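You operate a simulated robot arm through the tools that you are given. There is no shell and no other tool. Be economical: measure what you need, move in short steps, check, and stop when the job is done.

You are at the controls of a simulated robot arm. One attempt, no reset.

JOB
Turn the four pots on top of the pot bench, tags to the aisle.
Fine: each stays on its square and keeps its tag.

It is judged by the outcome, as a careful person would: the job done as asked, and still so three seconds after it is handed in. It fails if anything else is knocked over, pushed out of place, dropped, spilled or broken.

ROBOT AND FRAMES
A 6-joint arm with a two-finger gripper on a trunk, on a base that drives. Base frame: it is fixed to the floor where the robot stands at the start and does not move with it; the origin is under the middle of the robot, x ahead of it, y to its left, z up; the surface under the hand at the start is at about z = 0.742. Readings come in m, degrees, newtons and seconds.
Its first joint turns from -166.0 to 166.0 degrees. Places, roughly: small potted plant (15x14x17 cm) [1, -1.2, 0.3]. Payload 2.45 kg.
The tool frame sits at the grasp point between the pads (the TCP): z along the fingers, y along the line on which they close. The tips reach 0.02 m beyond it. The gripper opens to 0.14 m. The gripper's body begins 0.168 m behind the TCP.
Orientation is that of the tool frame in the base frame, as a unit quaternion [w, x, y, z]. With the fingers straight down and closing along the base's y, the tool's x points along the base's -x, its y along +y and its z along -z.

CONTROLS
- The arm moves only by the tool play_rows. Its argument "targets" is a list of rows, each an object (a shift or turn left out is 0, a gripper value left out holds the last) with "linear": the shift along the base's x, y, z in mm, a list of three; "dr": the turn, a rotation vector about the base's x, y, z in rad, a list of three. In form: [{"linear": [tx, ty, tz], "dr": [wx, wy, wz]}, ...]. A call has 1 to 8 rows; each row is the pose to reach, as a shift and turn from the pose commanded when the call began. "grip" is the gripper command, from -1 (fully open) to 1 (shut), values between in proportion, set as the call begins (left out, the last holds). A row lasts 0.2 s, in which the tool goes at most 0.05 m and 8.6 degrees; a call with a longer step from one row to the next is refused whole, and so is a gripper value outside its range. Where a pose cannot be reached the arm comes as near as it can. A force on the tool above 40 N (or 10 N above the force at the start of the call, whichever is more), or a blocked arm, ends the call early, and 0.2 s more pass. The fingers move at their own pace (about 0.045 m/s each) and stop on an object; they squeeze with about 33 N. The grip force told is the motor's: it shows also when the fingers shut on nothing. Time passes only in rows, and 0.2 s behind the last, so rows that repeat a pose let the fingers close. It gives the time, the measured TCP pose, the force on the tool (base axes), the opening and the grip force at its end, in the units of the frame above (readings bear some noise), with the torque about the TCP (base axes, N m) and any sound that the robot's microphone picked up.
- Cameras (640 x 400 px; columns grow to the right, rows downward): "scene" is now at [-0.1256, 0.1221, 1.1369]; the picture's right is [-0.57, -0.82, 0.00], its down [-0.26, 0.18, -0.95] and it looks along [0.78, -0.54, -0.32] (base axes); focal length 280 px, centre (320, 200). "wrist" rides on the gripper at [0.078, 0.011, -0.209] in the tool frame; the picture's right is [-0.14, 0.99, 0.00], its down [-0.92, -0.13, -0.37] and it looks along [-0.36, -0.05, 0.93] (tool axes); focal length 280 px, centre (320, 200). There is no depth. A picture from a camera that has moved, and an enlarged one, comes with that camera's place and axes in the base frame and with its lens. The place of the scene camera against the robot may be out by one fixed shift of up to 0.025 m in any direction.
- grab_frame(camera): a new picture of that camera. No time passes.
- drive_base(legs): drives the robot by 1 to 6 legs, each [ahead, left, turn to the left] in m, m and degrees, along the robot's own axes; the way and the turn of a leg run together, so that a leg with both is an arc; at most 1.5 m and 180 degrees a leg. The arm and the cameras ride along, it lands a little off, and it stops where it bumps. It gives what a move gives.
- pan_tilt(pan, tilt): turns the head with the scene camera to pan (to the left, within 143 degrees either way) and tilt (down, from -29 to 69), counted from straight ahead of the robot. It gives what a move gives.
- enlarge(camera, box): a new picture of the part [left, top, right, bottom] of that camera's present view, enlarged. No time passes.
- hand_in(): hands the job in; it is judged then, once.

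Go step by step. Nothing tells you exact positions but the pictures and the camera data: compare them with the known pose of the tool, close in by small moves and look again before you grip or let go. The budget is 120 turns and 78 pictures, counting those below and the enlarged ones. Unless the task says otherwise, let go and move clear before handing in, and close with one line.

The tools are called after "Request:" by a JSON object that holds its "method" and its "body". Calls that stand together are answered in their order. play_rows: Moves the arm, as the interface text tells. Its arguments: {"type":"object","properties":{"targets":{"type":"array","items":{"type":"object","properties":{"linear":{"type":"array","items":{"type":"number"}},"dr":{"type":"array","items":{"type":"number"}}}}},"grip":{"type":"number"}},"required":["targets"]} The other tools are called the same way: drive_base (legs) drives the base; pan_tilt (pan, tilt) turns the head that bears the scene camera; grab_frame (camera) takes a picture; enlarge (camera, box) takes an enlarged picture of a part of a camera's view; hand_in () hands the job in.

At the start:

```text
time_s: 0.0
position: [0.6367, -0.1449, 1.0541]
ee_rot: [0.0, 0.0, 1.0, 0.0]
ft_force: [-0.6, 0.3, -0.2]
ft_torque: [0.04, -0.01, -0.01]
gripper_width: 0.1399
grip_force: 0.1
robot x, y, heading: [-0.0005, -0.0019, 0.0]
head pan, tilt: [-34.9, 18.7]
```

scene: 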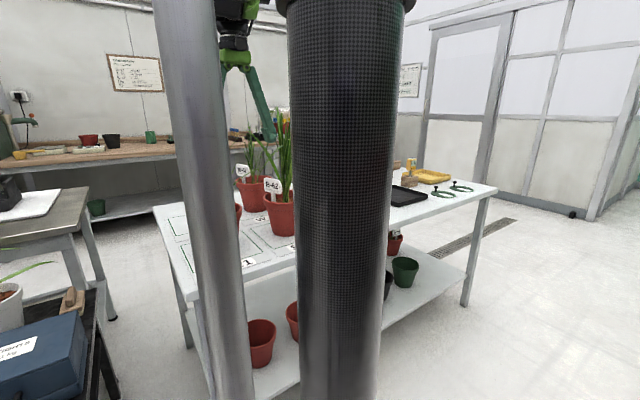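
wrist: 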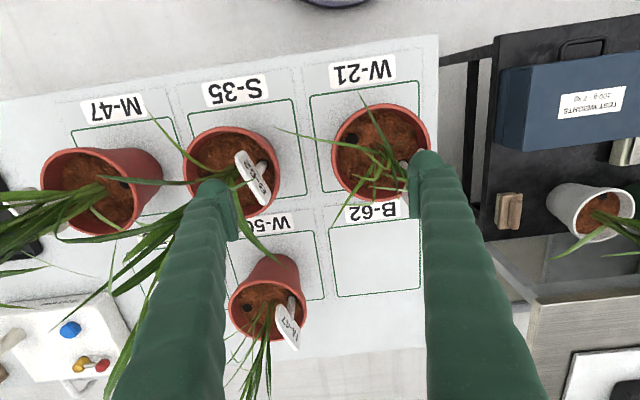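

I see a white bench with numbered squares and four potted plants with tags; which side is the aisle is not yet clear. I'll look around and look closer first.

Request:
{"method": "enlarge", "body": {"camera": "wrist", "box": [20, 40, 440, 360]}}

Request:
{"method": "enlarge", "body": {"camera": "scene", "box": [90, 40, 300, 180]}}

Request:
{"method": "pan_tilt", "body": {"pan": -75, "tilt": 15}}

```text
1.25 times, centred on (230, 200) of wrist
camera zoom: at [0.5581, -0.1341, 1.2623], right [0.14, 0.99, 0.0], down [0.92, -0.13, 0.37], along [0.36, -0.05, -0.93], focal length 350 px, centre (432, 200)
```

zoom: 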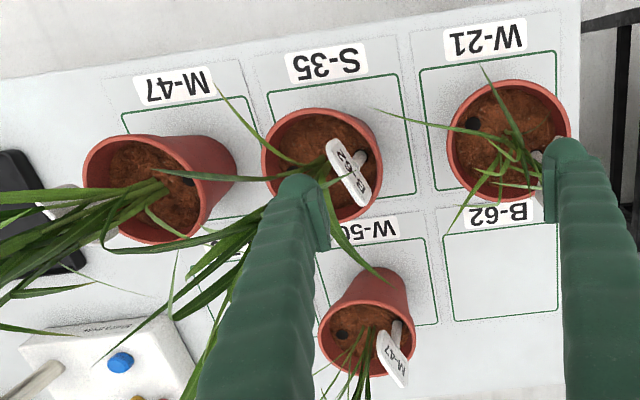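

```text
2.86 times, centred on (195, 110) of scene
camera zoom: at [-0.1256, 0.1221, 1.1369], right [-0.57, -0.82, 0.0], down [-0.26, 0.18, -0.95], along [0.78, -0.54, -0.32], focal length 799 px, centre (677, 457)
```

zoom: 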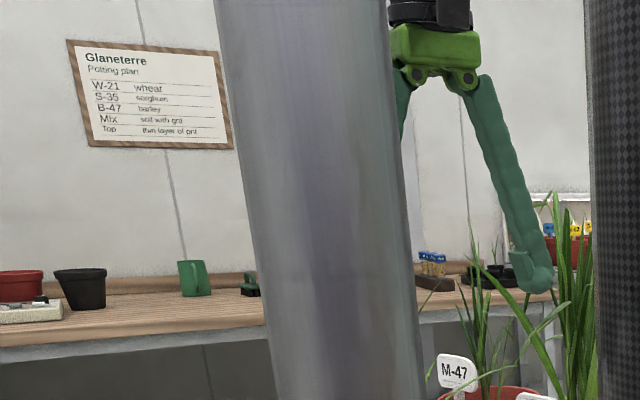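

```text
time_s: 1.1
position: [0.6363, -0.1429, 1.0542]
ee_rot: [-0.001, 0.0, 1.0, 0.0]
ft_force: [0.5, -0.5, -0.7]
ft_torque: [-0.02, 0.0, 0.01]
gripper_width: 0.1399
grip_force: 0.0
robot x, y, heading: [0.0022, -0.0063, 0.1]
head pan, tilt: [-75.0, 15.0]
```

The squares' labels read from the robot's side; another notice hangs to the right of the bench. I'll look that way.

Request:
{"method": "grab_frame", "body": {"camera": "scene"}}

```text
73 pictures are left
camera scene: at [-0.1779, 0.0852, 1.1429], right [-0.97, -0.26, 0.0], down [-0.07, 0.25, -0.97], along [0.25, -0.93, -0.26], focal length 280 px, centre (320, 200)
```

scene: 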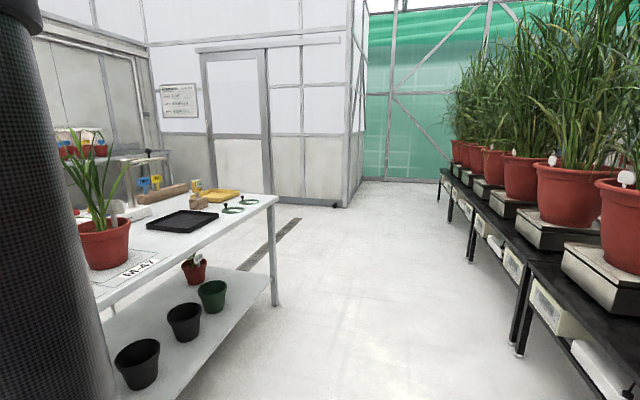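

The wide walkway on the robot's side, between bench and the balance rows, looks like the aisle. I'll read the notice and check the tags on the balance pots.

Request:
{"method": "enlarge", "body": {"camera": "scene", "box": [155, 75, 205, 125]}}

Request:
{"method": "enlarge", "body": {"camera": "scene", "box": [480, 100, 640, 300]}}

Request:
{"method": "enlarge", "body": {"camera": "scene", "box": [40, 120, 300, 300]}}

Request:
{"method": "pan_tilt", "body": {"pan": 0, "tilt": 25}}

```text
8.00 times, centred on (180, 100) of scene
camera zoom: at [-0.1779, 0.0852, 1.1429], right [-0.97, -0.26, 0.0], down [-0.07, 0.25, -0.97], along [0.25, -0.93, -0.26], focal length 2238 px, centre (1440, 1000)
```

zoom: 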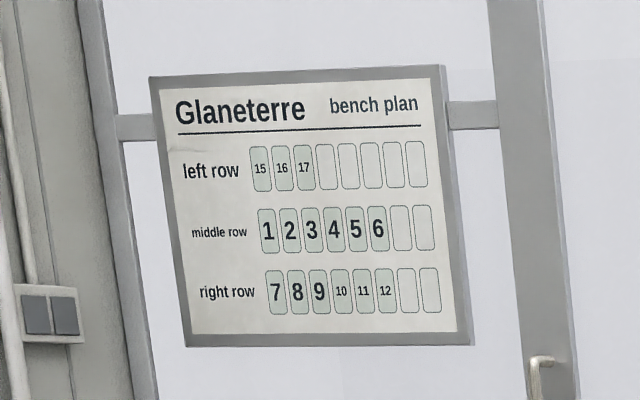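

```text
2.00 times, centred on (560, 200) of scene
camera zoom: at [-0.1779, 0.0852, 1.1429], right [-0.97, -0.26, 0.0], down [-0.07, 0.25, -0.97], along [0.25, -0.93, -0.26], focal length 560 px, centre (-160, 200)
```

zoom: 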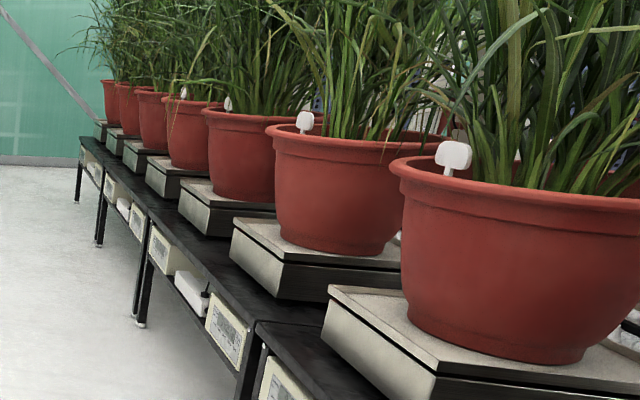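

```text
2.22 times, centred on (170, 210) of scene
camera zoom: at [-0.1779, 0.0852, 1.1429], right [-0.97, -0.26, 0.0], down [-0.07, 0.25, -0.97], along [0.25, -0.93, -0.26], focal length 622 px, centre (653, 178)
```

zoom: 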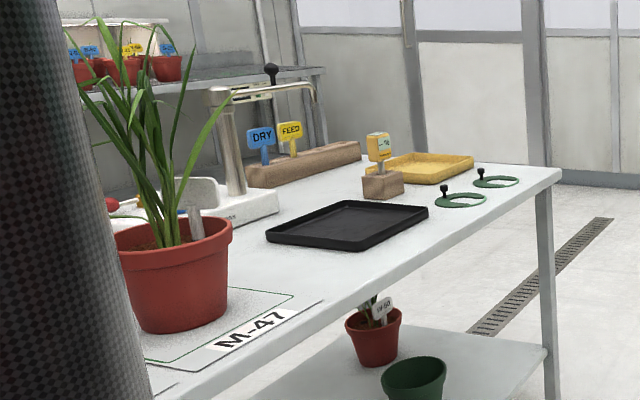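

```text
time_s: 2.5
position: [0.6364, -0.1443, 1.0544]
ee_rot: [0.0, 0.001, 1.0, -0.001]
ft_force: [-0.2, -0.4, 0.0]
ft_torque: [-0.01, 0.0, -0.01]
gripper_width: 0.1401
grip_force: 0.0
robot x, y, heading: [-0.0057, -0.0014, -0.2]
head pan, tilt: [0.0, 25.0]
```

The balance pots carry their tags towards the walkway where the robot stands, so the aisle side is the robot's side (the side the square labels read from). Now the bench from the front.

Request:
{"method": "grab_frame", "body": {"camera": "scene"}}

```text
69 pictures are left
camera scene: at [-0.11, 0.1753, 1.1267], right [0.0, -1.0, 0.0], down [-0.42, 0.0, -0.91], along [0.91, 0.0, -0.42], focal length 280 px, centre (320, 200)
```

scene: 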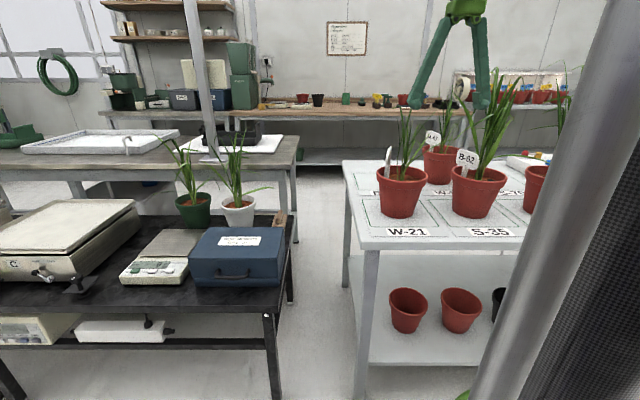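

Bench's front edge is at x≈0.50 and parallel to y; pots near (0.655,-0.06), (0.653,-0.28), (0.66,-0.49) and (0.90,-0.28). I need precise pot sizes and tag bearings, so zooms come next.

Request:
{"method": "enlarge", "body": {"camera": "scene", "box": [340, 100, 550, 245]}}

Request:
{"method": "enlarge", "body": {"camera": "wrist", "box": [310, 60, 470, 220]}}

Request:
{"method": "enlarge", "body": {"camera": "wrist", "box": [170, 100, 330, 360]}}

```text
2.76 times, centred on (445, 172) of scene
camera zoom: at [-0.11, 0.1753, 1.1267], right [0.0, -1.0, 0.0], down [-0.42, 0.0, -0.91], along [0.91, 0.0, -0.42], focal length 772 px, centre (-25, 276)
```

zoom: 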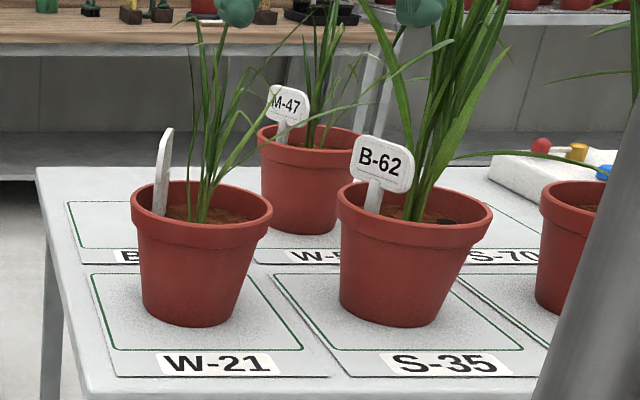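

```text
2.50 times, centred on (390, 140) of wrist
camera zoom: at [0.5581, -0.134, 1.2623], right [0.14, 0.99, 0.0], down [0.92, -0.13, 0.37], along [0.36, -0.05, -0.93], focal length 701 px, centre (145, 350)
```

zoom: 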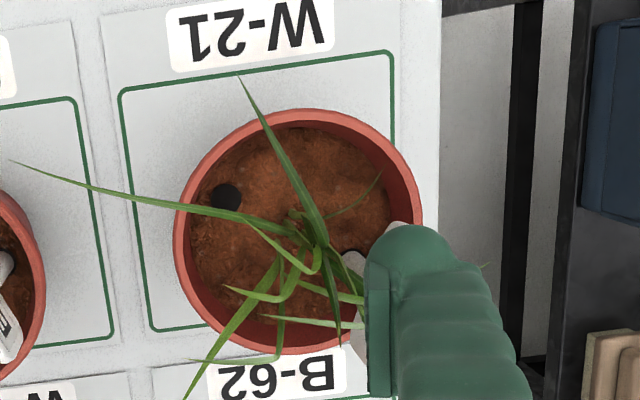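

```text
1.54 times, centred on (250, 230) of wrist
camera zoom: at [0.5581, -0.134, 1.2623], right [0.14, 0.99, 0.0], down [0.92, -0.13, 0.37], along [0.36, -0.05, -0.93], focal length 431 px, centre (428, 154)
```

zoom: 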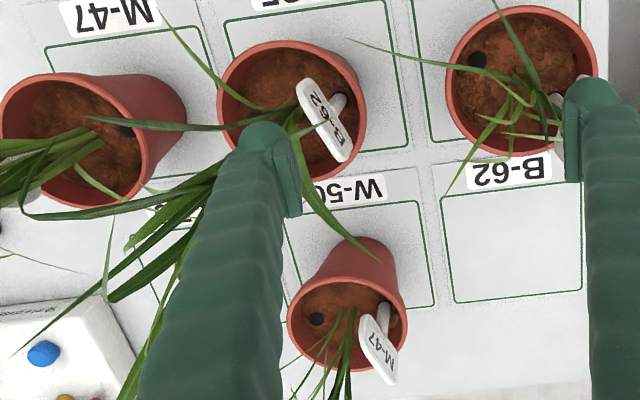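

The pots are ~14 cm at the collar and ~11 cm at the body, so I'll grip them sideways under the collar and turn them in parts. First I raise the arm clear of the leaves and back the robot off a little to have room.

Request:
{"method": "play_rows", "body": {"targets": [{"linear": [0, 0, 40]}, {"linear": [-30, 0, 80]}, {"linear": [-60, 0, 110]}, {"linear": [-100, 0, 110]}], "grip": -1}}

Request:
{"method": "drive_base", "body": {"legs": [[-0.25, 0, 0]]}}

Request:
{"method": "grab_frame", "body": {"camera": "scene"}}

Request:
{"method": "grab_frame", "body": {"camera": "wrist"}}

```text
time_s: 3.5
position: [0.5416, -0.1422, 1.163]
ee_rot: [0.0, 0.0, 1.0, -0.001]
ft_force: [0.8, 0.6, -0.5]
ft_torque: [0.02, 0.08, 0.0]
gripper_width: 0.14
grip_force: 0.2
robot x, y, heading: [-0.0002, 0.0007, -0.3]
head pan, tilt: [0.0, 25.0]
```

```text
time_s: 5.4
position: [0.289, -0.1464, 1.1623]
ee_rot: [0.0, 0.005, 1.0, 0.0]
ft_force: [0.6, -0.3, -0.4]
ft_torque: [-0.02, 0.0, 0.01]
gripper_width: 0.14
grip_force: 0.1
robot x, y, heading: [-0.2459, 0.0005, -0.3]
head pan, tilt: [0.0, 25.0]
```

```text
65 pictures are left
camera scene: at [-0.3595, 0.1775, 1.1267], right [-0.01, -1.0, 0.0], down [-0.42, 0.0, -0.91], along [0.91, -0.01, -0.42], focal length 280 px, centre (320, 200)
```

scene: 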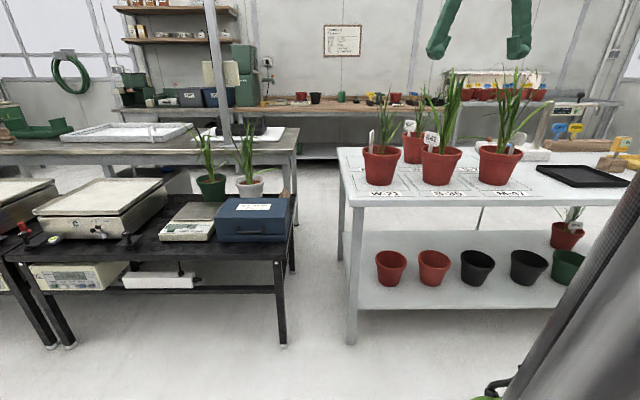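

```text
64 pictures are left
camera wrist: at [0.2094, -0.1347, 1.3716], right [0.15, 0.99, 0.0], down [0.92, -0.14, 0.37], along [0.36, -0.05, -0.93], focal length 280 px, centre (320, 200)
```

wrist: 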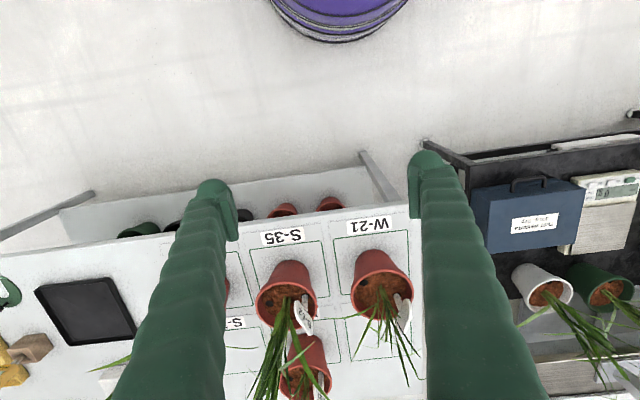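

The whole bench is in view now. I'll turn the tool to point ahead, 20° downward, with the wrist camera on top, in open air in front of the bench.

Request:
{"method": "play_rows", "body": {"targets": [{"linear": [10, 0, 0], "dr": [-0.0844, 0, 0.1204]}, {"linear": [20, 0, 0], "dr": [-0.1688, 0, 0.2408]}, {"linear": [30, 0, 0], "dr": [-0.2532, 0, 0.3612]}, {"linear": [40, 0, 0], "dr": [-0.3376, 0, 0.4816]}, {"linear": [50, 0, 0], "dr": [-0.422, 0, 0.602]}, {"linear": [60, 0, 0], "dr": [-0.5064, 0, 0.7224]}, {"linear": [70, 0, 0], "dr": [-0.5908, 0, 0.8428]}, {"linear": [80, 0, 0], "dr": [-0.6752, 0, 0.9632]}]}}

Request:
{"method": "play_rows", "body": {"targets": [{"linear": [10, 0, 0], "dr": [-0.0844, 0, 0.1204]}, {"linear": [20, 0, 0], "dr": [-0.1688, 0, 0.2408]}, {"linear": [30, 0, 0], "dr": [-0.2532, 0, 0.3612]}, {"linear": [40, 0, 0], "dr": [-0.3376, 0, 0.4816]}, {"linear": [50, 0, 0], "dr": [-0.422, 0, 0.602]}, {"linear": [60, 0, 0], "dr": [-0.5064, 0, 0.7224]}, {"linear": [70, 0, 0], "dr": [-0.5908, 0, 0.8428]}, {"linear": [80, 0, 0], "dr": [-0.6752, 0, 0.9632]}]}}

```text
time_s: 7.2
position: [0.3686, -0.1466, 1.1642]
ee_rot: [0.001, -0.451, 0.833, -0.319]
ft_force: [1.1, -0.6, 1.1]
ft_torque: [0.0, 0.05, -0.02]
gripper_width: 0.1402
grip_force: 0.1
robot x, y, heading: [-0.2541, 0.0039, -0.5]
head pan, tilt: [0.0, 25.0]
```

```text
time_s: 9.0
position: [0.4473, -0.1461, 1.1624]
ee_rot: [-0.002, 0.754, -0.387, 0.53]
ft_force: [-0.3, 0.0, 0.8]
ft_torque: [0.02, 0.02, 0.03]
gripper_width: 0.1399
grip_force: 0.1
robot x, y, heading: [-0.254, 0.0045, -0.6]
head pan, tilt: [0.0, 25.0]
```

Reorientation goes as planned; finishing it.

Request:
{"method": "play_rows", "body": {"targets": [{"dr": [-0.074, 0, 0.1056]}, {"dr": [-0.148, 0, 0.2112]}, {"dr": [-0.222, 0, 0.3168]}, {"dr": [-0.296, 0, 0.4224]}, {"dr": [-0.37, 0, 0.528]}, {"dr": [-0.444, 0, 0.6336]}]}}

Request:
{"method": "grab_frame", "body": {"camera": "wrist"}}

Request:
{"method": "pan_tilt", "body": {"pan": -25, "tilt": 20}}

Request:
{"method": "grab_frame", "body": {"camera": "scene"}}

```text
time_s: 10.4
position: [0.4584, -0.0648, 1.1619]
ee_rot: [0.027, 0.815, -0.055, 0.576]
ft_force: [0.3, -0.3, 0.4]
ft_torque: [-0.04, -0.02, -0.04]
gripper_width: 0.1398
grip_force: 0.1
out of reach, approached as far as the arm can: row 4, 5, 6
robot x, y, heading: [-0.2508, -0.0035, -0.5]
head pan, tilt: [0.0, 25.0]
```

```text
63 pictures are left
camera wrist: at [0.287, -0.0571, 1.3056], right [-0.17, -0.97, -0.15], down [-0.63, 0.22, -0.74], along [0.75, -0.03, -0.66], focal length 280 px, centre (320, 200)
```

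wrist: 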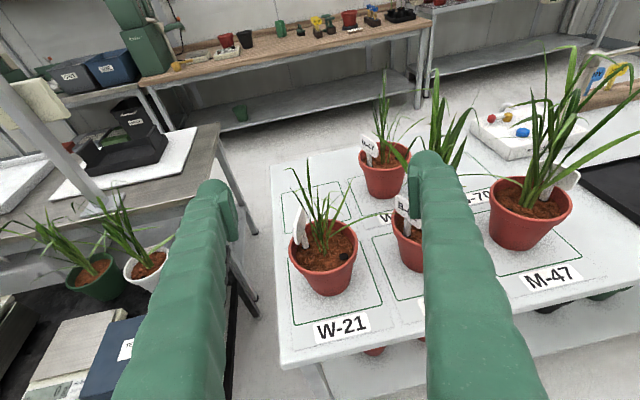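

```text
time_s: 11.3
position: [0.4579, -0.0641, 1.1618]
ee_rot: [0.027, 0.816, -0.056, 0.575]
ft_force: [-0.5, 0.4, 0.1]
ft_torque: [-0.02, 0.03, -0.03]
gripper_width: 0.1401
grip_force: 0.0
robot x, y, heading: [-0.2524, 0.0024, -0.7]
head pan, tilt: [-25.0, 20.0]
```

```text
62 pictures are left
camera scene: at [-0.3677, 0.1383, 1.1348], right [-0.43, -0.9, 0.0], down [-0.31, 0.15, -0.94], along [0.85, -0.4, -0.34], focal length 280 px, centre (320, 200)
```

scene: 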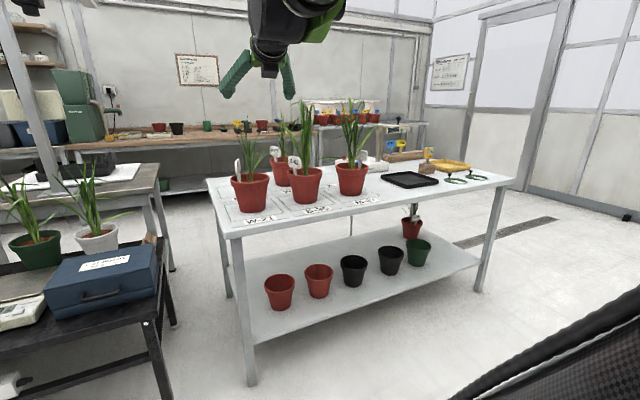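

The tool now points ahead and down at about 20° (a slight shortfall at an arm limit). I'll lower it in front of the bench beside W-21 and yaw it to the right, to start the first grip from the front-left.

Request:
{"method": "play_rows", "body": {"targets": [{"linear": [0, 13, -38], "dr": [0, 0, -0.073]}, {"linear": [0, 25, -76], "dr": [0, 0, -0.146]}, {"linear": [0, 38, -114], "dr": [0, 0, -0.219]}, {"linear": [0, 50, -152], "dr": [0, 0, -0.292]}, {"linear": [0, 63, -190], "dr": [0, 0, -0.365]}, {"linear": [0, 75, -228], "dr": [0, 0, -0.438]}, {"linear": [0, 88, -266], "dr": [0, 0, -0.511]}, {"linear": [0, 100, -304], "dr": [0, 0, -0.585]}]}}

Request:
{"method": "grab_frame", "body": {"camera": "wrist"}}

```text
time_s: 13.1
position: [0.46, 0.0371, 0.8596]
ee_rot: [0.192, 0.765, -0.289, 0.542]
ft_force: [-1.1, -0.1, -0.6]
ft_torque: [0.0, 0.0, 0.04]
gripper_width: 0.1398
grip_force: 0.1
robot x, y, heading: [-0.2482, 0.0002, -0.5]
head pan, tilt: [-25.0, 20.0]
```

```text
61 pictures are left
camera wrist: at [0.3218, 0.1378, 1.0029], right [-0.68, -0.72, -0.15], down [-0.41, 0.54, -0.74], along [0.61, -0.44, -0.66], focal length 280 px, centre (320, 200)
```

wrist: 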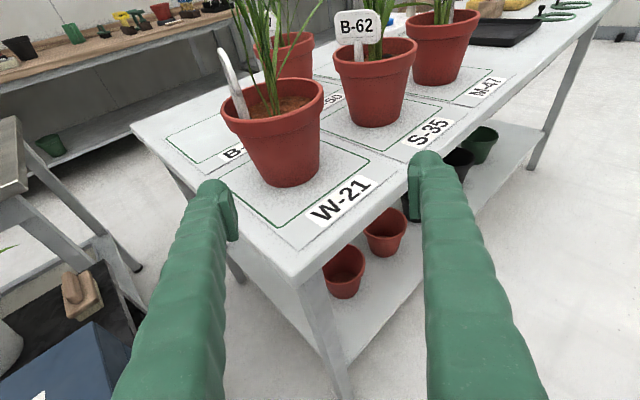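

The view agrees with the pot at about (0.652,-0.055). I'll lower to 5 cm above the bench and slide the open fingers around the pot below its collar.

Request:
{"method": "play_rows", "body": {"targets": [{"linear": [26, 2, -24]}, {"linear": [52, 4, -47]}, {"linear": [77, 5, -70]}, {"linear": [100, -14, -70]}, {"linear": [123, -33, -70]}, {"linear": [146, -52, -70]}]}}

Request:
{"method": "grab_frame", "body": {"camera": "wrist"}}

Request:
{"method": "enlarge", "body": {"camera": "scene", "box": [200, 120, 400, 245]}}

```text
time_s: 14.5
position: [0.6042, -0.0153, 0.7857]
ee_rot: [0.193, 0.765, -0.288, 0.543]
ft_force: [0.0, 0.0, 0.0]
ft_torque: [-0.02, -0.02, 0.03]
gripper_width: 0.14
grip_force: 0.0
robot x, y, heading: [-0.2513, 0.0016, -0.6]
head pan, tilt: [-25.0, 20.0]
```

```text
60 pictures are left
camera wrist: at [0.4651, 0.0861, 0.9299], right [-0.68, -0.72, -0.15], down [-0.41, 0.53, -0.74], along [0.61, -0.44, -0.66], focal length 280 px, centre (320, 200)
```

wrist: 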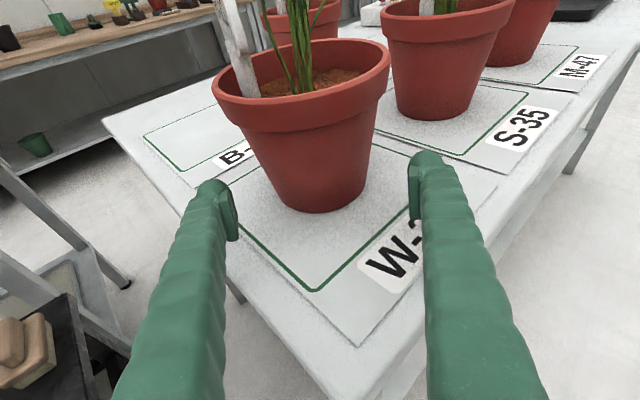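

```text
3.20 times, centred on (300, 182) of scene
camera zoom: at [-0.3677, 0.1383, 1.1348], right [-0.43, -0.9, 0.0], down [-0.31, 0.15, -0.94], along [0.85, -0.41, -0.34], focal length 895 px, centre (384, 256)
```

zoom: 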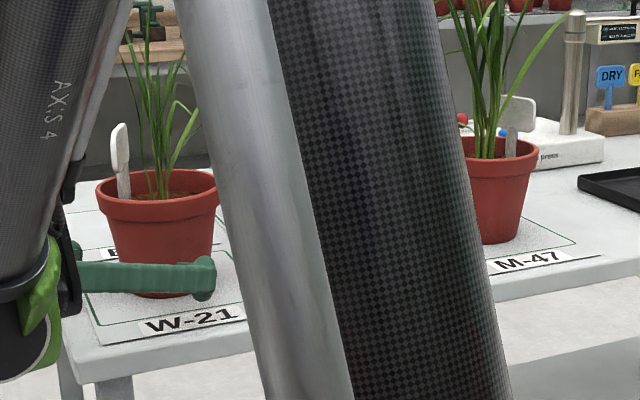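

Aligned; advancing the last 6 cm and closing.

Request:
{"method": "play_rows", "body": {"targets": [{"linear": [23, -18, 0]}, {"linear": [47, -37, 0]}]}}

Request:
{"method": "play_rows", "body": {"targets": [{}, {}, {}, {}], "grip": 1}}

Request:
{"method": "grab_frame", "body": {"camera": "wrist"}}

```text
time_s: 15.1
position: [0.6525, -0.0506, 0.7892]
ee_rot: [0.193, 0.765, -0.289, 0.543]
ft_force: [-0.9, -0.4, 0.5]
ft_torque: [-0.02, 0.0, -0.03]
gripper_width: 0.1401
grip_force: 0.2
robot x, y, heading: [-0.2531, -0.0021, -0.5]
head pan, tilt: [-25.0, 20.0]
```

```text
time_s: 16.1
position: [0.6513, -0.0522, 0.789]
ee_rot: [0.193, 0.765, -0.289, 0.542]
ft_force: [-0.4, -1.1, 0.3]
ft_torque: [-0.11, -0.03, 0.05]
gripper_width: 0.1143
grip_force: 33.0
robot x, y, heading: [-0.2538, 0.0041, -0.4]
head pan, tilt: [-25.0, 20.0]
```

```text
58 pictures are left
camera wrist: at [0.5127, 0.0486, 0.9323], right [-0.68, -0.72, -0.15], down [-0.41, 0.54, -0.74], along [0.61, -0.44, -0.66], focal length 280 px, centre (320, 200)
```

wrist: 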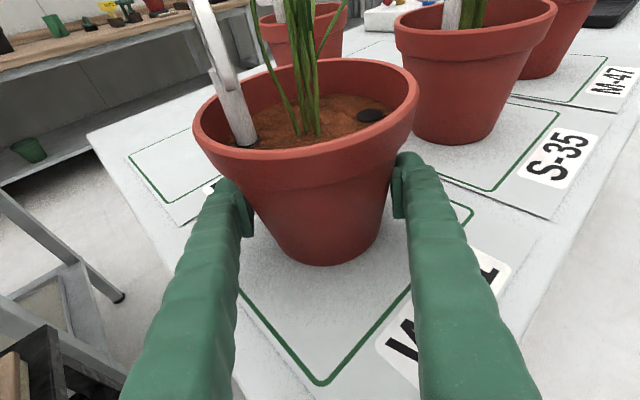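

Firm grip at 0.114 m. Turning the pot 60° counter-clockwise in place.

Request:
{"method": "play_rows", "body": {"targets": [{"dr": [0, 0, 0.131]}, {"dr": [0, 0, 0.262]}, {"dr": [0, 0, 0.393]}, {"dr": [0, 0, 0.524]}, {"dr": [0, 0, 0.655]}, {"dr": [0, 0, 0.785]}, {"dr": [0, 0, 0.916]}, {"dr": [0, 0, 1.047]}]}}

Request:
{"method": "grab_frame", "body": {"camera": "wrist"}}

```text
time_s: 17.9
position: [0.6523, -0.0381, 0.7881]
ee_rot: [0.015, 0.816, -0.035, 0.577]
ft_force: [-0.6, -0.9, -0.6]
ft_torque: [-0.01, 0.15, 0.02]
gripper_width: 0.1115
grip_force: 32.5
out of reach, approached as far as the arm can: row 5, 6, 7, 8
robot x, y, heading: [-0.2515, -0.0008, -0.6]
head pan, tilt: [-25.0, 20.0]
```

```text
57 pictures are left
camera wrist: at [0.4801, -0.0386, 0.9313], right [-0.12, -0.98, -0.15], down [-0.64, 0.19, -0.74], along [0.76, 0.0, -0.66], focal length 280 px, centre (320, 200)
```

wrist: 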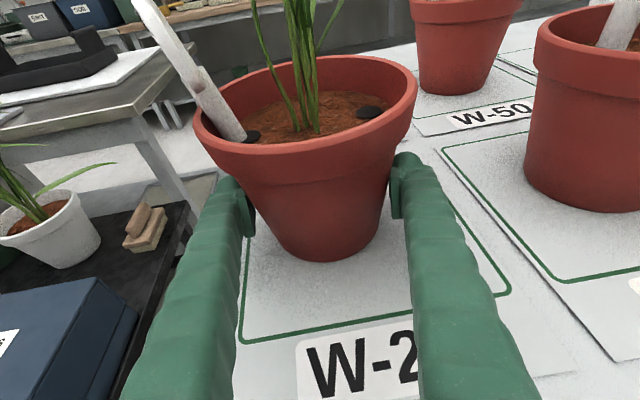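

The arm stopped at a wrist limit after 36°, when the tool points nearly straight ahead, and dragged the pot ~13 mm left; I'll correct that on the next grip. I'll release, back out, and come round to the pot's left end (yaw about -80°), which leaves a wide arc before that limit.

Request:
{"method": "play_rows", "body": {"targets": [{}, {}, {"linear": [-40, 3, 0]}, {"linear": [-80, 6, 0]}, {"linear": [-120, 8, 0]}, {"linear": [-145, 10, 0]}], "grip": -1}}

Request:
{"method": "grab_frame", "body": {"camera": "wrist"}}

```text
time_s: 19.3
position: [0.5082, -0.0256, 0.7891]
ee_rot: [0.015, 0.816, -0.035, 0.576]
ft_force: [0.3, 0.4, 0.2]
ft_torque: [-0.03, 0.02, 0.04]
gripper_width: 0.1401
grip_force: 0.0
robot x, y, heading: [-0.2527, -0.0022, -0.6]
head pan, tilt: [-25.0, 20.0]
```

```text
56 pictures are left
camera wrist: at [0.3361, -0.0267, 0.9317], right [-0.12, -0.98, -0.15], down [-0.64, 0.19, -0.74], along [0.76, 0.0, -0.65], focal length 280 px, centre (320, 200)
```

wrist: 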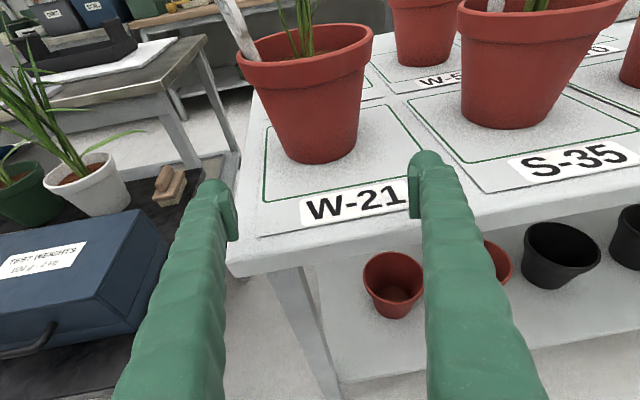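

W-21's square spans x 0.566–0.745, y −0.154–0.036 (centre 0.655, −0.059); the pot is well inside. Moving round to its left.

Request:
{"method": "play_rows", "body": {"targets": [{"linear": [8, 22, 0], "dr": [0, 0, -0.14]}, {"linear": [16, 44, 0], "dr": [0, 0, -0.28]}, {"linear": [24, 66, 0], "dr": [0, 0, -0.42]}, {"linear": [36, 88, 0], "dr": [0, 0, -0.56]}, {"linear": [52, 106, 0], "dr": [0, 0, -0.7]}, {"linear": [72, 120, 0], "dr": [0, 0, -0.84]}, {"linear": [92, 130, 0], "dr": [0, 0, -0.98]}, {"linear": [112, 134, 0], "dr": [0, 0, -1.12]}]}}

Request:
{"method": "play_rows", "body": {"targets": [{"linear": [4, 2, 0], "dr": [0, 0, -0.13]}, {"linear": [8, 2, 0], "dr": [0, 0, -0.2]}]}}

Request:
{"method": "grab_frame", "body": {"camera": "wrist"}}

```text
time_s: 21.1
position: [0.6187, 0.1054, 0.7884]
ee_rot: [0.319, 0.672, -0.464, 0.48]
ft_force: [-0.1, 0.3, -0.6]
ft_torque: [0.04, 0.02, 0.03]
gripper_width: 0.1398
grip_force: 0.1
robot x, y, heading: [-0.2515, 0.0031, -0.3]
head pan, tilt: [-25.0, 20.0]
```

```text
time_s: 21.7
position: [0.628, 0.1086, 0.7875]
ee_rot: [0.366, 0.623, -0.529, 0.446]
ft_force: [-0.7, -0.3, 0.0]
ft_torque: [0.01, 0.03, 0.05]
gripper_width: 0.1399
grip_force: 0.0
robot x, y, heading: [-0.2509, 0.0007, -0.7]
head pan, tilt: [-25.0, 20.0]
```

```text
55 pictures are left
camera wrist: at [0.5844, 0.2737, 0.9305], right [-0.98, -0.13, -0.15], down [0.02, 0.67, -0.74], along [0.19, -0.73, -0.65], focal length 280 px, centre (320, 200)
```

wrist: 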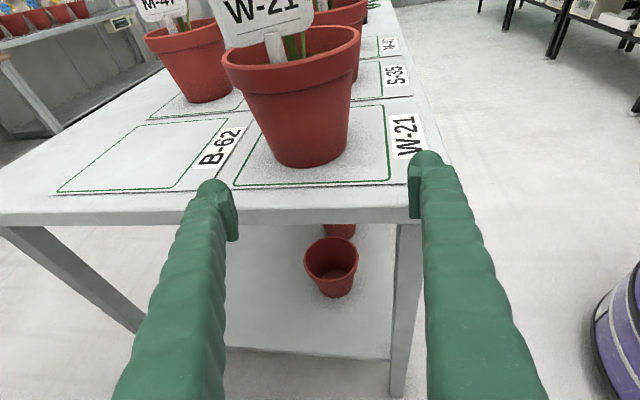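

The tag "W-21" now faces roughly this way. I take the pot at about (0.662,-0.037); sliding in and gripping.

Request:
{"method": "play_rows", "body": {"targets": [{"linear": [12, -20, 0]}, {"linear": [18, -60, 0]}, {"linear": [26, -100, 0]}, {"linear": [33, -145, 0]}]}}

Request:
{"method": "play_rows", "body": {"targets": [{}, {}, {}, {}], "grip": 1}}

Request:
{"method": "grab_frame", "body": {"camera": "wrist"}}

```text
time_s: 22.7
position: [0.6603, -0.0317, 0.7899]
ee_rot: [0.365, 0.623, -0.528, 0.446]
ft_force: [0.2, 0.4, 0.0]
ft_torque: [0.01, -0.01, 0.02]
gripper_width: 0.1402
grip_force: 0.1
robot x, y, heading: [-0.2522, -0.0009, -0.3]
head pan, tilt: [-25.0, 20.0]
```

```text
time_s: 23.7
position: [0.6587, -0.0313, 0.7899]
ee_rot: [0.365, 0.623, -0.529, 0.446]
ft_force: [1.3, 1.2, 0.3]
ft_torque: [-0.19, 0.17, 0.06]
gripper_width: 0.1156
grip_force: 33.2
robot x, y, heading: [-0.2481, 0.0021, -0.6]
head pan, tilt: [-25.0, 20.0]
```

```text
54 pictures are left
camera wrist: at [0.6169, 0.1325, 0.9334], right [-0.98, -0.13, -0.15], down [0.02, 0.67, -0.74], along [0.19, -0.73, -0.65], focal length 280 px, centre (320, 200)
```

wrist: 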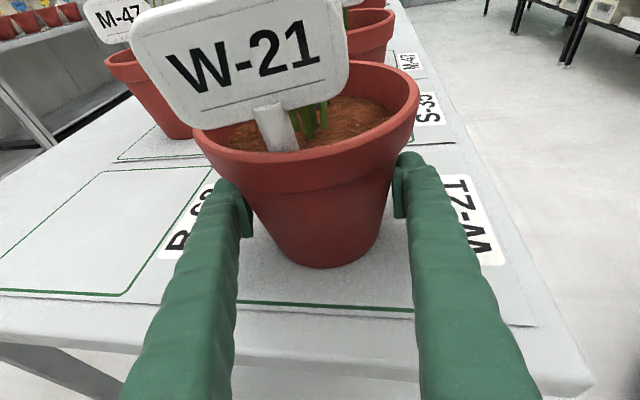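

The tag's normal is at bearing ~108°, so 72° more brings it to the aisle. Turning that while shifting the pot back to the middle of its square.

Request:
{"method": "play_rows", "body": {"targets": [{"linear": [0, -4, 0], "dr": [0, 0, 0.148]}, {"linear": [-1, -8, 0], "dr": [0, 0, 0.296]}, {"linear": [-1, -12, 0], "dr": [0, 0, 0.444]}, {"linear": [-2, -16, 0], "dr": [0, 0, 0.592]}, {"linear": [-2, -20, 0], "dr": [0, 0, 0.74]}, {"linear": [-3, -23, 0], "dr": [0, 0, 0.888]}, {"linear": [-3, -26, 0], "dr": [0, 0, 1.036]}, {"linear": [-3, -26, 0], "dr": [0, 0, 1.184]}]}}

Request:
{"method": "play_rows", "body": {"targets": [{"dr": [0, 0, 0.073]}, {"dr": [0, 0, 0.073]}]}}

Request:
{"method": "grab_frame", "body": {"camera": "wrist"}}

```text
time_s: 25.5
position: [0.6572, -0.0615, 0.7876]
ee_rot: [0.053, 0.812, -0.091, 0.574]
ft_force: [0.4, 0.7, 0.1]
ft_torque: [0.02, 0.12, -0.03]
gripper_width: 0.1118
grip_force: 33.3
robot x, y, heading: [-0.2541, 0.0034, -0.5]
head pan, tilt: [-25.0, 20.0]
```

```text
time_s: 26.1
position: [0.6584, -0.061, 0.7882]
ee_rot: [0.033, 0.814, -0.061, 0.576]
ft_force: [-0.3, 0.0, 0.1]
ft_torque: [0.03, 0.11, 0.0]
gripper_width: 0.1121
grip_force: 33.1
robot x, y, heading: [-0.2522, -0.0036, -0.4]
head pan, tilt: [-25.0, 20.0]
```

```text
53 pictures are left
camera wrist: at [0.4864, -0.0513, 0.9314], right [-0.18, -0.97, -0.15], down [-0.63, 0.23, -0.74], along [0.75, -0.04, -0.65], focal length 280 px, centre (320, 200)
```

wrist: 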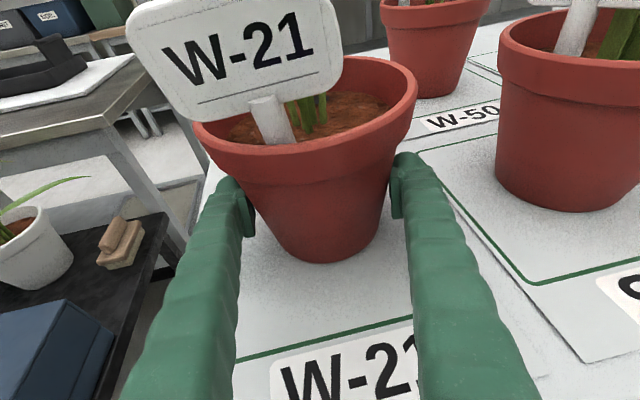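

W-21's tag now faces the aisle. Releasing and backing out.

Request:
{"method": "play_rows", "body": {"targets": [{}, {}, {"linear": [-40, 5, 0]}, {"linear": [-80, 10, 0]}, {"linear": [-120, 15, 0]}, {"linear": [-160, 20, 20]}, {"linear": [-190, 24, 55]}, {"linear": [-210, 28, 95]}], "grip": -1}}

Request:
{"method": "drive_base", "body": {"legs": [[0, -0.43, 0]]}}

Request:
{"method": "pan_tilt", "body": {"pan": 10, "tilt": 25}}

Request:
{"method": "grab_frame", "body": {"camera": "wrist"}}

Request:
{"method": "grab_frame", "body": {"camera": "scene"}}

```text
time_s: 27.9
position: [0.4502, -0.0311, 0.8838]
ee_rot: [0.033, 0.814, -0.062, 0.576]
ft_force: [-0.7, 0.0, 0.7]
ft_torque: [-0.02, 0.04, -0.03]
gripper_width: 0.14
grip_force: 0.1
robot x, y, heading: [-0.2521, 0.0008, -0.6]
head pan, tilt: [-25.0, 20.0]
```

```text
time_s: 30.4
position: [0.4467, -0.4511, 0.8826]
ee_rot: [0.033, 0.814, -0.061, 0.576]
ft_force: [-0.1, -0.1, 0.2]
ft_torque: [-0.04, -0.03, -0.05]
gripper_width: 0.1398
grip_force: 0.2
robot x, y, heading: [-0.2534, -0.4215, -0.4]
head pan, tilt: [-25.0, 20.0]
```

```text
time_s: 31.5
position: [0.4466, -0.4517, 0.8842]
ee_rot: [0.032, 0.815, -0.06, 0.575]
ft_force: [-0.4, 0.5, -0.2]
ft_torque: [0.0, -0.03, 0.02]
gripper_width: 0.1399
grip_force: 0.0
robot x, y, heading: [-0.2555, -0.4215, -0.6]
head pan, tilt: [10.0, 25.0]
```

```text
52 pictures are left
camera wrist: at [0.2747, -0.442, 1.0263], right [-0.18, -0.97, -0.15], down [-0.63, 0.23, -0.74], along [0.75, -0.04, -0.65], focal length 280 px, centre (320, 200)
```

wrist: 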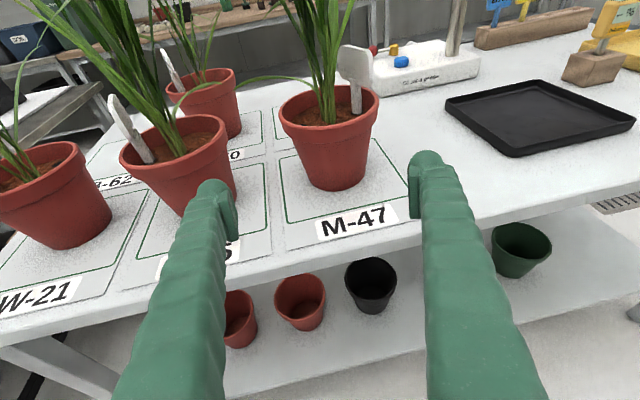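

```text
51 pictures are left
camera scene: at [-0.3648, -0.2285, 1.1267], right [0.17, -0.99, 0.0], down [-0.42, -0.07, -0.91], along [0.89, 0.15, -0.42], focal length 280 px, centre (320, 200)
```

scene: 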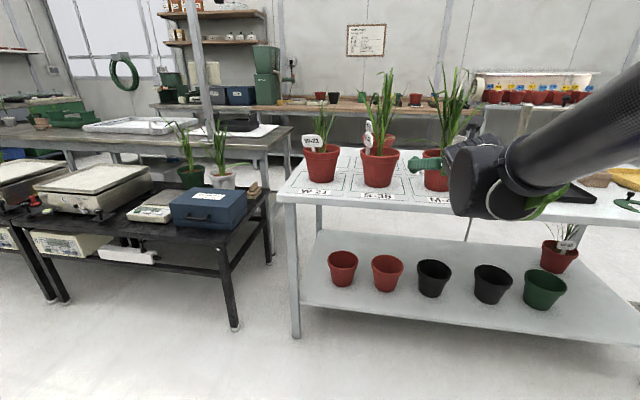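

W-21's tag shows towards the aisle. I'll zoom to check its bearing and M-47's tag.

Request:
{"method": "enlarge", "body": {"camera": "scene", "box": [280, 110, 410, 210]}}

Request:
{"method": "enlarge", "body": {"camera": "wrist", "box": [100, 0, 420, 240]}}

```text
4.00 times, centred on (345, 160) of scene
camera zoom: at [-0.3648, -0.2285, 1.1267], right [0.17, -0.99, 0.0], down [-0.42, -0.07, -0.91], along [0.89, 0.15, -0.42], focal length 1119 px, centre (220, 360)
```

zoom: 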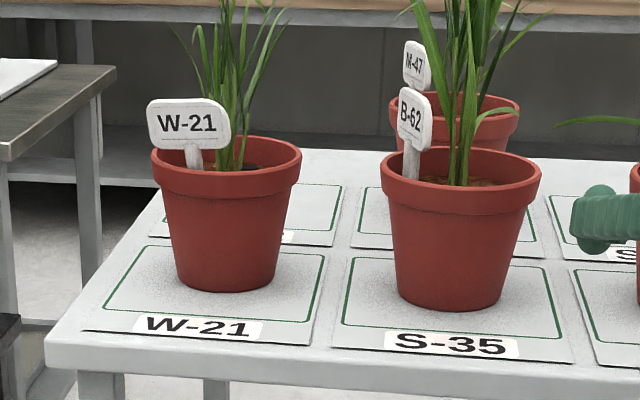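

```text
1.67 times, centred on (260, 120) of wrist
camera zoom: at [0.2747, -0.442, 1.0263], right [-0.18, -0.97, -0.15], down [-0.63, 0.23, -0.74], along [0.75, -0.04, -0.65], focal length 467 px, centre (420, 333)
```

zoom: 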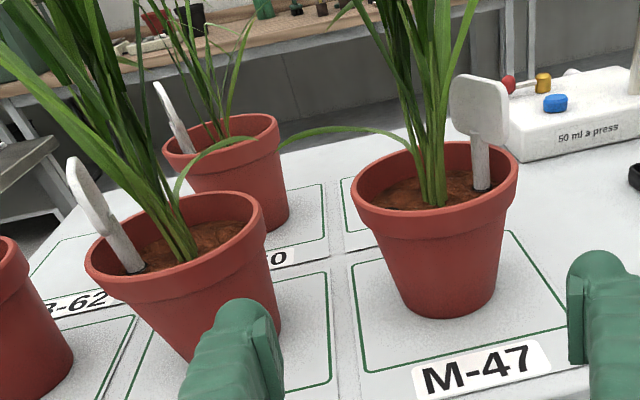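

W-21 looks right. Now S-35 (tag B-62, bearing ≈110°, needs about +70° in two grips): moving in front of it with yaw −30°.

Request:
{"method": "play_rows", "body": {"targets": [{"linear": [0, 42, -10], "dr": [0, 0, -0.064]}, {"linear": [0, 84, -20], "dr": [0, 0, -0.128]}, {"linear": [0, 126, -30], "dr": [0, 0, -0.192]}, {"linear": [0, 168, -40], "dr": [0, 0, -0.256]}, {"linear": [0, 210, -50], "dr": [0, 0, -0.32]}, {"linear": [10, 248, -65], "dr": [0, 0, -0.384]}, {"linear": [42, 248, -80], "dr": [0, 0, -0.384]}, {"linear": [75, 248, -95], "dr": [0, 0, -0.384]}]}}

Request:
{"method": "grab_frame", "body": {"camera": "wrist"}}

```text
time_s: 33.3
position: [0.5237, -0.201, 0.7894]
ee_rot: [0.142, 0.789, -0.215, 0.559]
ft_force: [-0.6, 0.4, 0.6]
ft_torque: [-0.03, -0.02, 0.0]
gripper_width: 0.14
grip_force: 0.1
robot x, y, heading: [-0.2524, -0.4198, -0.2]
head pan, tilt: [10.0, 25.0]
```

```text
48 pictures are left
camera wrist: at [0.3681, -0.1278, 0.9329], right [-0.53, -0.83, -0.15], down [-0.5, 0.45, -0.74], along [0.68, -0.32, -0.65], focal length 280 px, centre (320, 200)
```

wrist: 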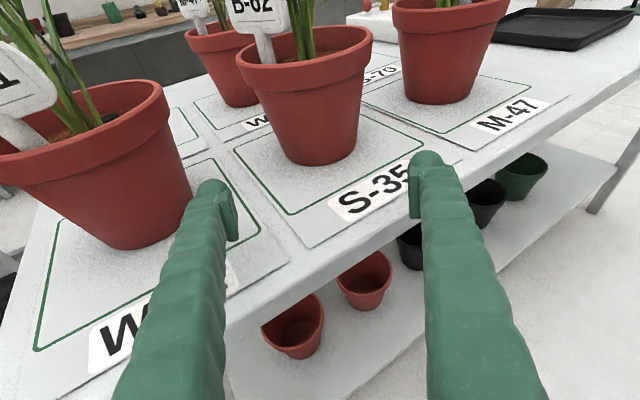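

S-35's pot is at about (0.658,-0.279), right in line. Sliding in and gripping.

Request:
{"method": "play_rows", "body": {"targets": [{"linear": [34, -20, 0]}, {"linear": [68, -39, 0]}, {"linear": [102, -58, 0]}, {"linear": [133, -77, 0]}]}}

Request:
{"method": "play_rows", "body": {"targets": [{}, {}, {}, {}], "grip": 1}}

Request:
{"method": "grab_frame", "body": {"camera": "wrist"}}

```text
time_s: 34.3
position: [0.6553, -0.2785, 0.7892]
ee_rot: [0.143, 0.788, -0.216, 0.559]
ft_force: [-0.8, -0.1, -0.2]
ft_torque: [-0.01, 0.0, 0.04]
gripper_width: 0.1401
grip_force: 0.0
robot x, y, heading: [-0.2555, -0.4197, 0.0]
head pan, tilt: [10.0, 25.0]
```

```text
time_s: 35.3
position: [0.6536, -0.2787, 0.7904]
ee_rot: [0.142, 0.788, -0.215, 0.559]
ft_force: [-2.6, 0.8, -1.3]
ft_torque: [0.1, -0.31, 0.04]
gripper_width: 0.1181
grip_force: 33.6
robot x, y, heading: [-0.2518, -0.4223, -0.3]
head pan, tilt: [10.0, 25.0]
```

```text
47 pictures are left
camera wrist: at [0.4989, -0.2049, 0.9334], right [-0.53, -0.83, -0.15], down [-0.5, 0.45, -0.74], along [0.68, -0.32, -0.65], focal length 280 px, centre (320, 200)
```

wrist: 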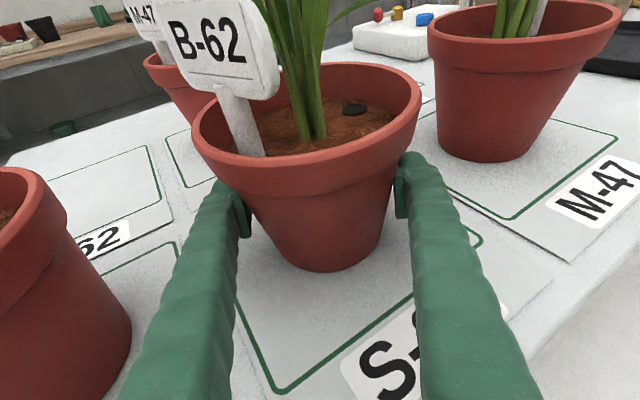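

Tag normal ≈104°, so 75° is needed in all. First +34° within the wrist limit.

Request:
{"method": "play_rows", "body": {"targets": [{"dr": [0, 0, 0.1]}, {"dr": [0, 0, 0.2]}, {"dr": [0, 0, 0.3]}, {"dr": [0, 0, 0.4]}, {"dr": [0, 0, 0.5]}, {"dr": [0, 0, 0.6]}, {"dr": [0, 0, 0.6]}]}}

Request:
{"method": "play_rows", "body": {"targets": [{}, {}, {"linear": [-40, -2, 0]}, {"linear": [-80, -4, 0]}, {"linear": [-120, -6, 0]}, {"linear": [-150, -8, 0]}], "grip": -1}}

Request:
{"method": "grab_frame", "body": {"camera": "wrist"}}

```text
time_s: 36.9
position: [0.6546, -0.2803, 0.7893]
ee_rot: [-0.031, 0.817, 0.028, 0.575]
ft_force: [-1.4, 0.0, -0.1]
ft_torque: [0.13, 0.12, 0.06]
gripper_width: 0.1151
grip_force: 32.7
robot x, y, heading: [-0.2538, -0.4198, -0.5]
head pan, tilt: [10.0, 25.0]
```

```text
time_s: 38.3
position: [0.5016, -0.2896, 0.7888]
ee_rot: [-0.03, 0.817, 0.028, 0.575]
ft_force: [0.3, -0.3, -0.6]
ft_torque: [-0.02, 0.0, 0.01]
gripper_width: 0.1403
grip_force: 0.1
robot x, y, heading: [-0.2541, -0.4235, -0.7]
head pan, tilt: [10.0, 25.0]
```

```text
46 pictures are left
camera wrist: at [0.331, -0.3173, 0.9306], right [0.03, -0.99, -0.15], down [-0.66, 0.09, -0.74], along [0.75, 0.12, -0.65], focal length 280 px, centre (320, 200)
```

wrist: 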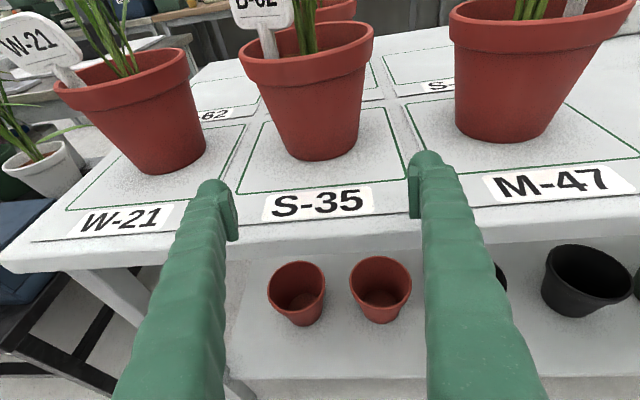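

Turned 34.6°; pot still centred. Swinging to yaw −36° for the second grip.

Request:
{"method": "play_rows", "body": {"targets": [{"linear": [0, 18, 0], "dr": [0, 0, -0.12]}, {"linear": [4, 36, 0], "dr": [0, 0, -0.24]}, {"linear": [10, 54, 0], "dr": [0, 0, -0.36]}, {"linear": [18, 72, 0], "dr": [0, 0, -0.48]}, {"linear": [27, 86, 0], "dr": [0, 0, -0.6]}, {"linear": [37, 99, 0], "dr": [0, 0, -0.716]}, {"linear": [67, 77, 0], "dr": [0, 0, -0.716]}]}}

Request:
{"method": "grab_frame", "body": {"camera": "wrist"}}

```text
time_s: 39.9
position: [0.5726, -0.2105, 0.7879]
ee_rot: [0.174, 0.774, -0.26, 0.55]
ft_force: [-0.4, 0.2, 0.7]
ft_torque: [-0.01, 0.05, 0.01]
gripper_width: 0.1401
grip_force: 0.1
robot x, y, heading: [-0.2515, -0.4179, -0.3]
head pan, tilt: [10.0, 25.0]
```

```text
45 pictures are left
camera wrist: at [0.4276, -0.12, 0.9317], right [-0.62, -0.77, -0.15], down [-0.44, 0.5, -0.74], along [0.64, -0.4, -0.65], focal length 280 px, centre (320, 200)
```

wrist: 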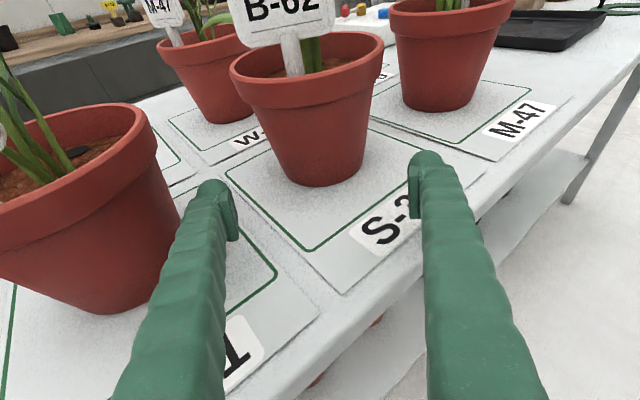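

In line. Sliding in, gripping, then turning the remaining 41°.

Request:
{"method": "play_rows", "body": {"targets": [{"linear": [29, -21, 0]}, {"linear": [58, -42, 0]}, {"linear": [87, -64, 0]}]}}

Request:
{"method": "play_rows", "body": {"targets": [{}, {}, {}, {}], "grip": 1}}

Request:
{"method": "play_rows", "body": {"targets": [{"dr": [0, 0, 0.12]}, {"dr": [0, 0, 0.24]}, {"dr": [0, 0, 0.36]}, {"dr": [0, 0, 0.48]}, {"dr": [0, 0, 0.6]}, {"dr": [0, 0, 0.715]}, {"dr": [0, 0, 0.715]}]}}

Request:
{"method": "grab_frame", "body": {"camera": "wrist"}}

```text
time_s: 40.7
position: [0.6611, -0.2739, 0.7847]
ee_rot: [0.173, 0.775, -0.26, 0.55]
ft_force: [-0.4, -0.4, 0.4]
ft_torque: [-0.03, 0.0, 0.0]
gripper_width: 0.14
grip_force: 0.1
robot x, y, heading: [-0.253, -0.4224, -0.1]
head pan, tilt: [10.0, 25.0]
```

```text
time_s: 41.7
position: [0.6603, -0.2755, 0.7857]
ee_rot: [0.174, 0.774, -0.26, 0.55]
ft_force: [-0.2, -3.7, 0.8]
ft_torque: [-0.06, -0.04, -0.03]
gripper_width: 0.1153
grip_force: 33.1
robot x, y, heading: [-0.2543, -0.4194, -0.3]
head pan, tilt: [10.0, 25.0]
```

```text
time_s: 43.3
position: [0.6582, -0.2763, 0.7884]
ee_rot: [-0.029, 0.817, 0.027, 0.576]
ft_force: [-0.1, -0.4, -0.6]
ft_torque: [-0.03, 0.06, -0.02]
gripper_width: 0.1151
grip_force: 33.0
robot x, y, heading: [-0.2571, -0.4179, -0.2]
head pan, tilt: [10.0, 25.0]
```

```text
44 pictures are left
camera wrist: at [0.489, -0.3026, 0.9308], right [0.03, -0.99, -0.15], down [-0.66, 0.09, -0.74], along [0.75, 0.12, -0.65], focal length 280 px, centre (320, 200)
```

wrist: 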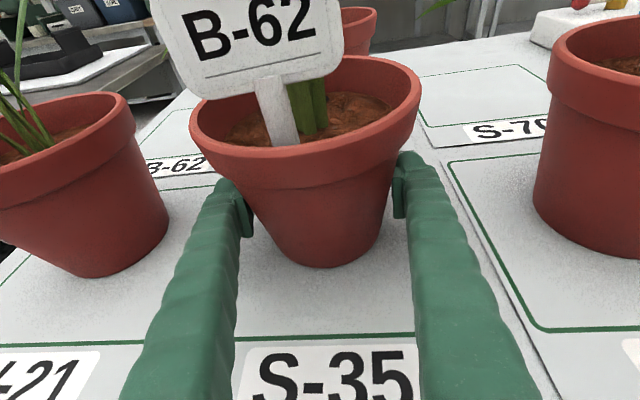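

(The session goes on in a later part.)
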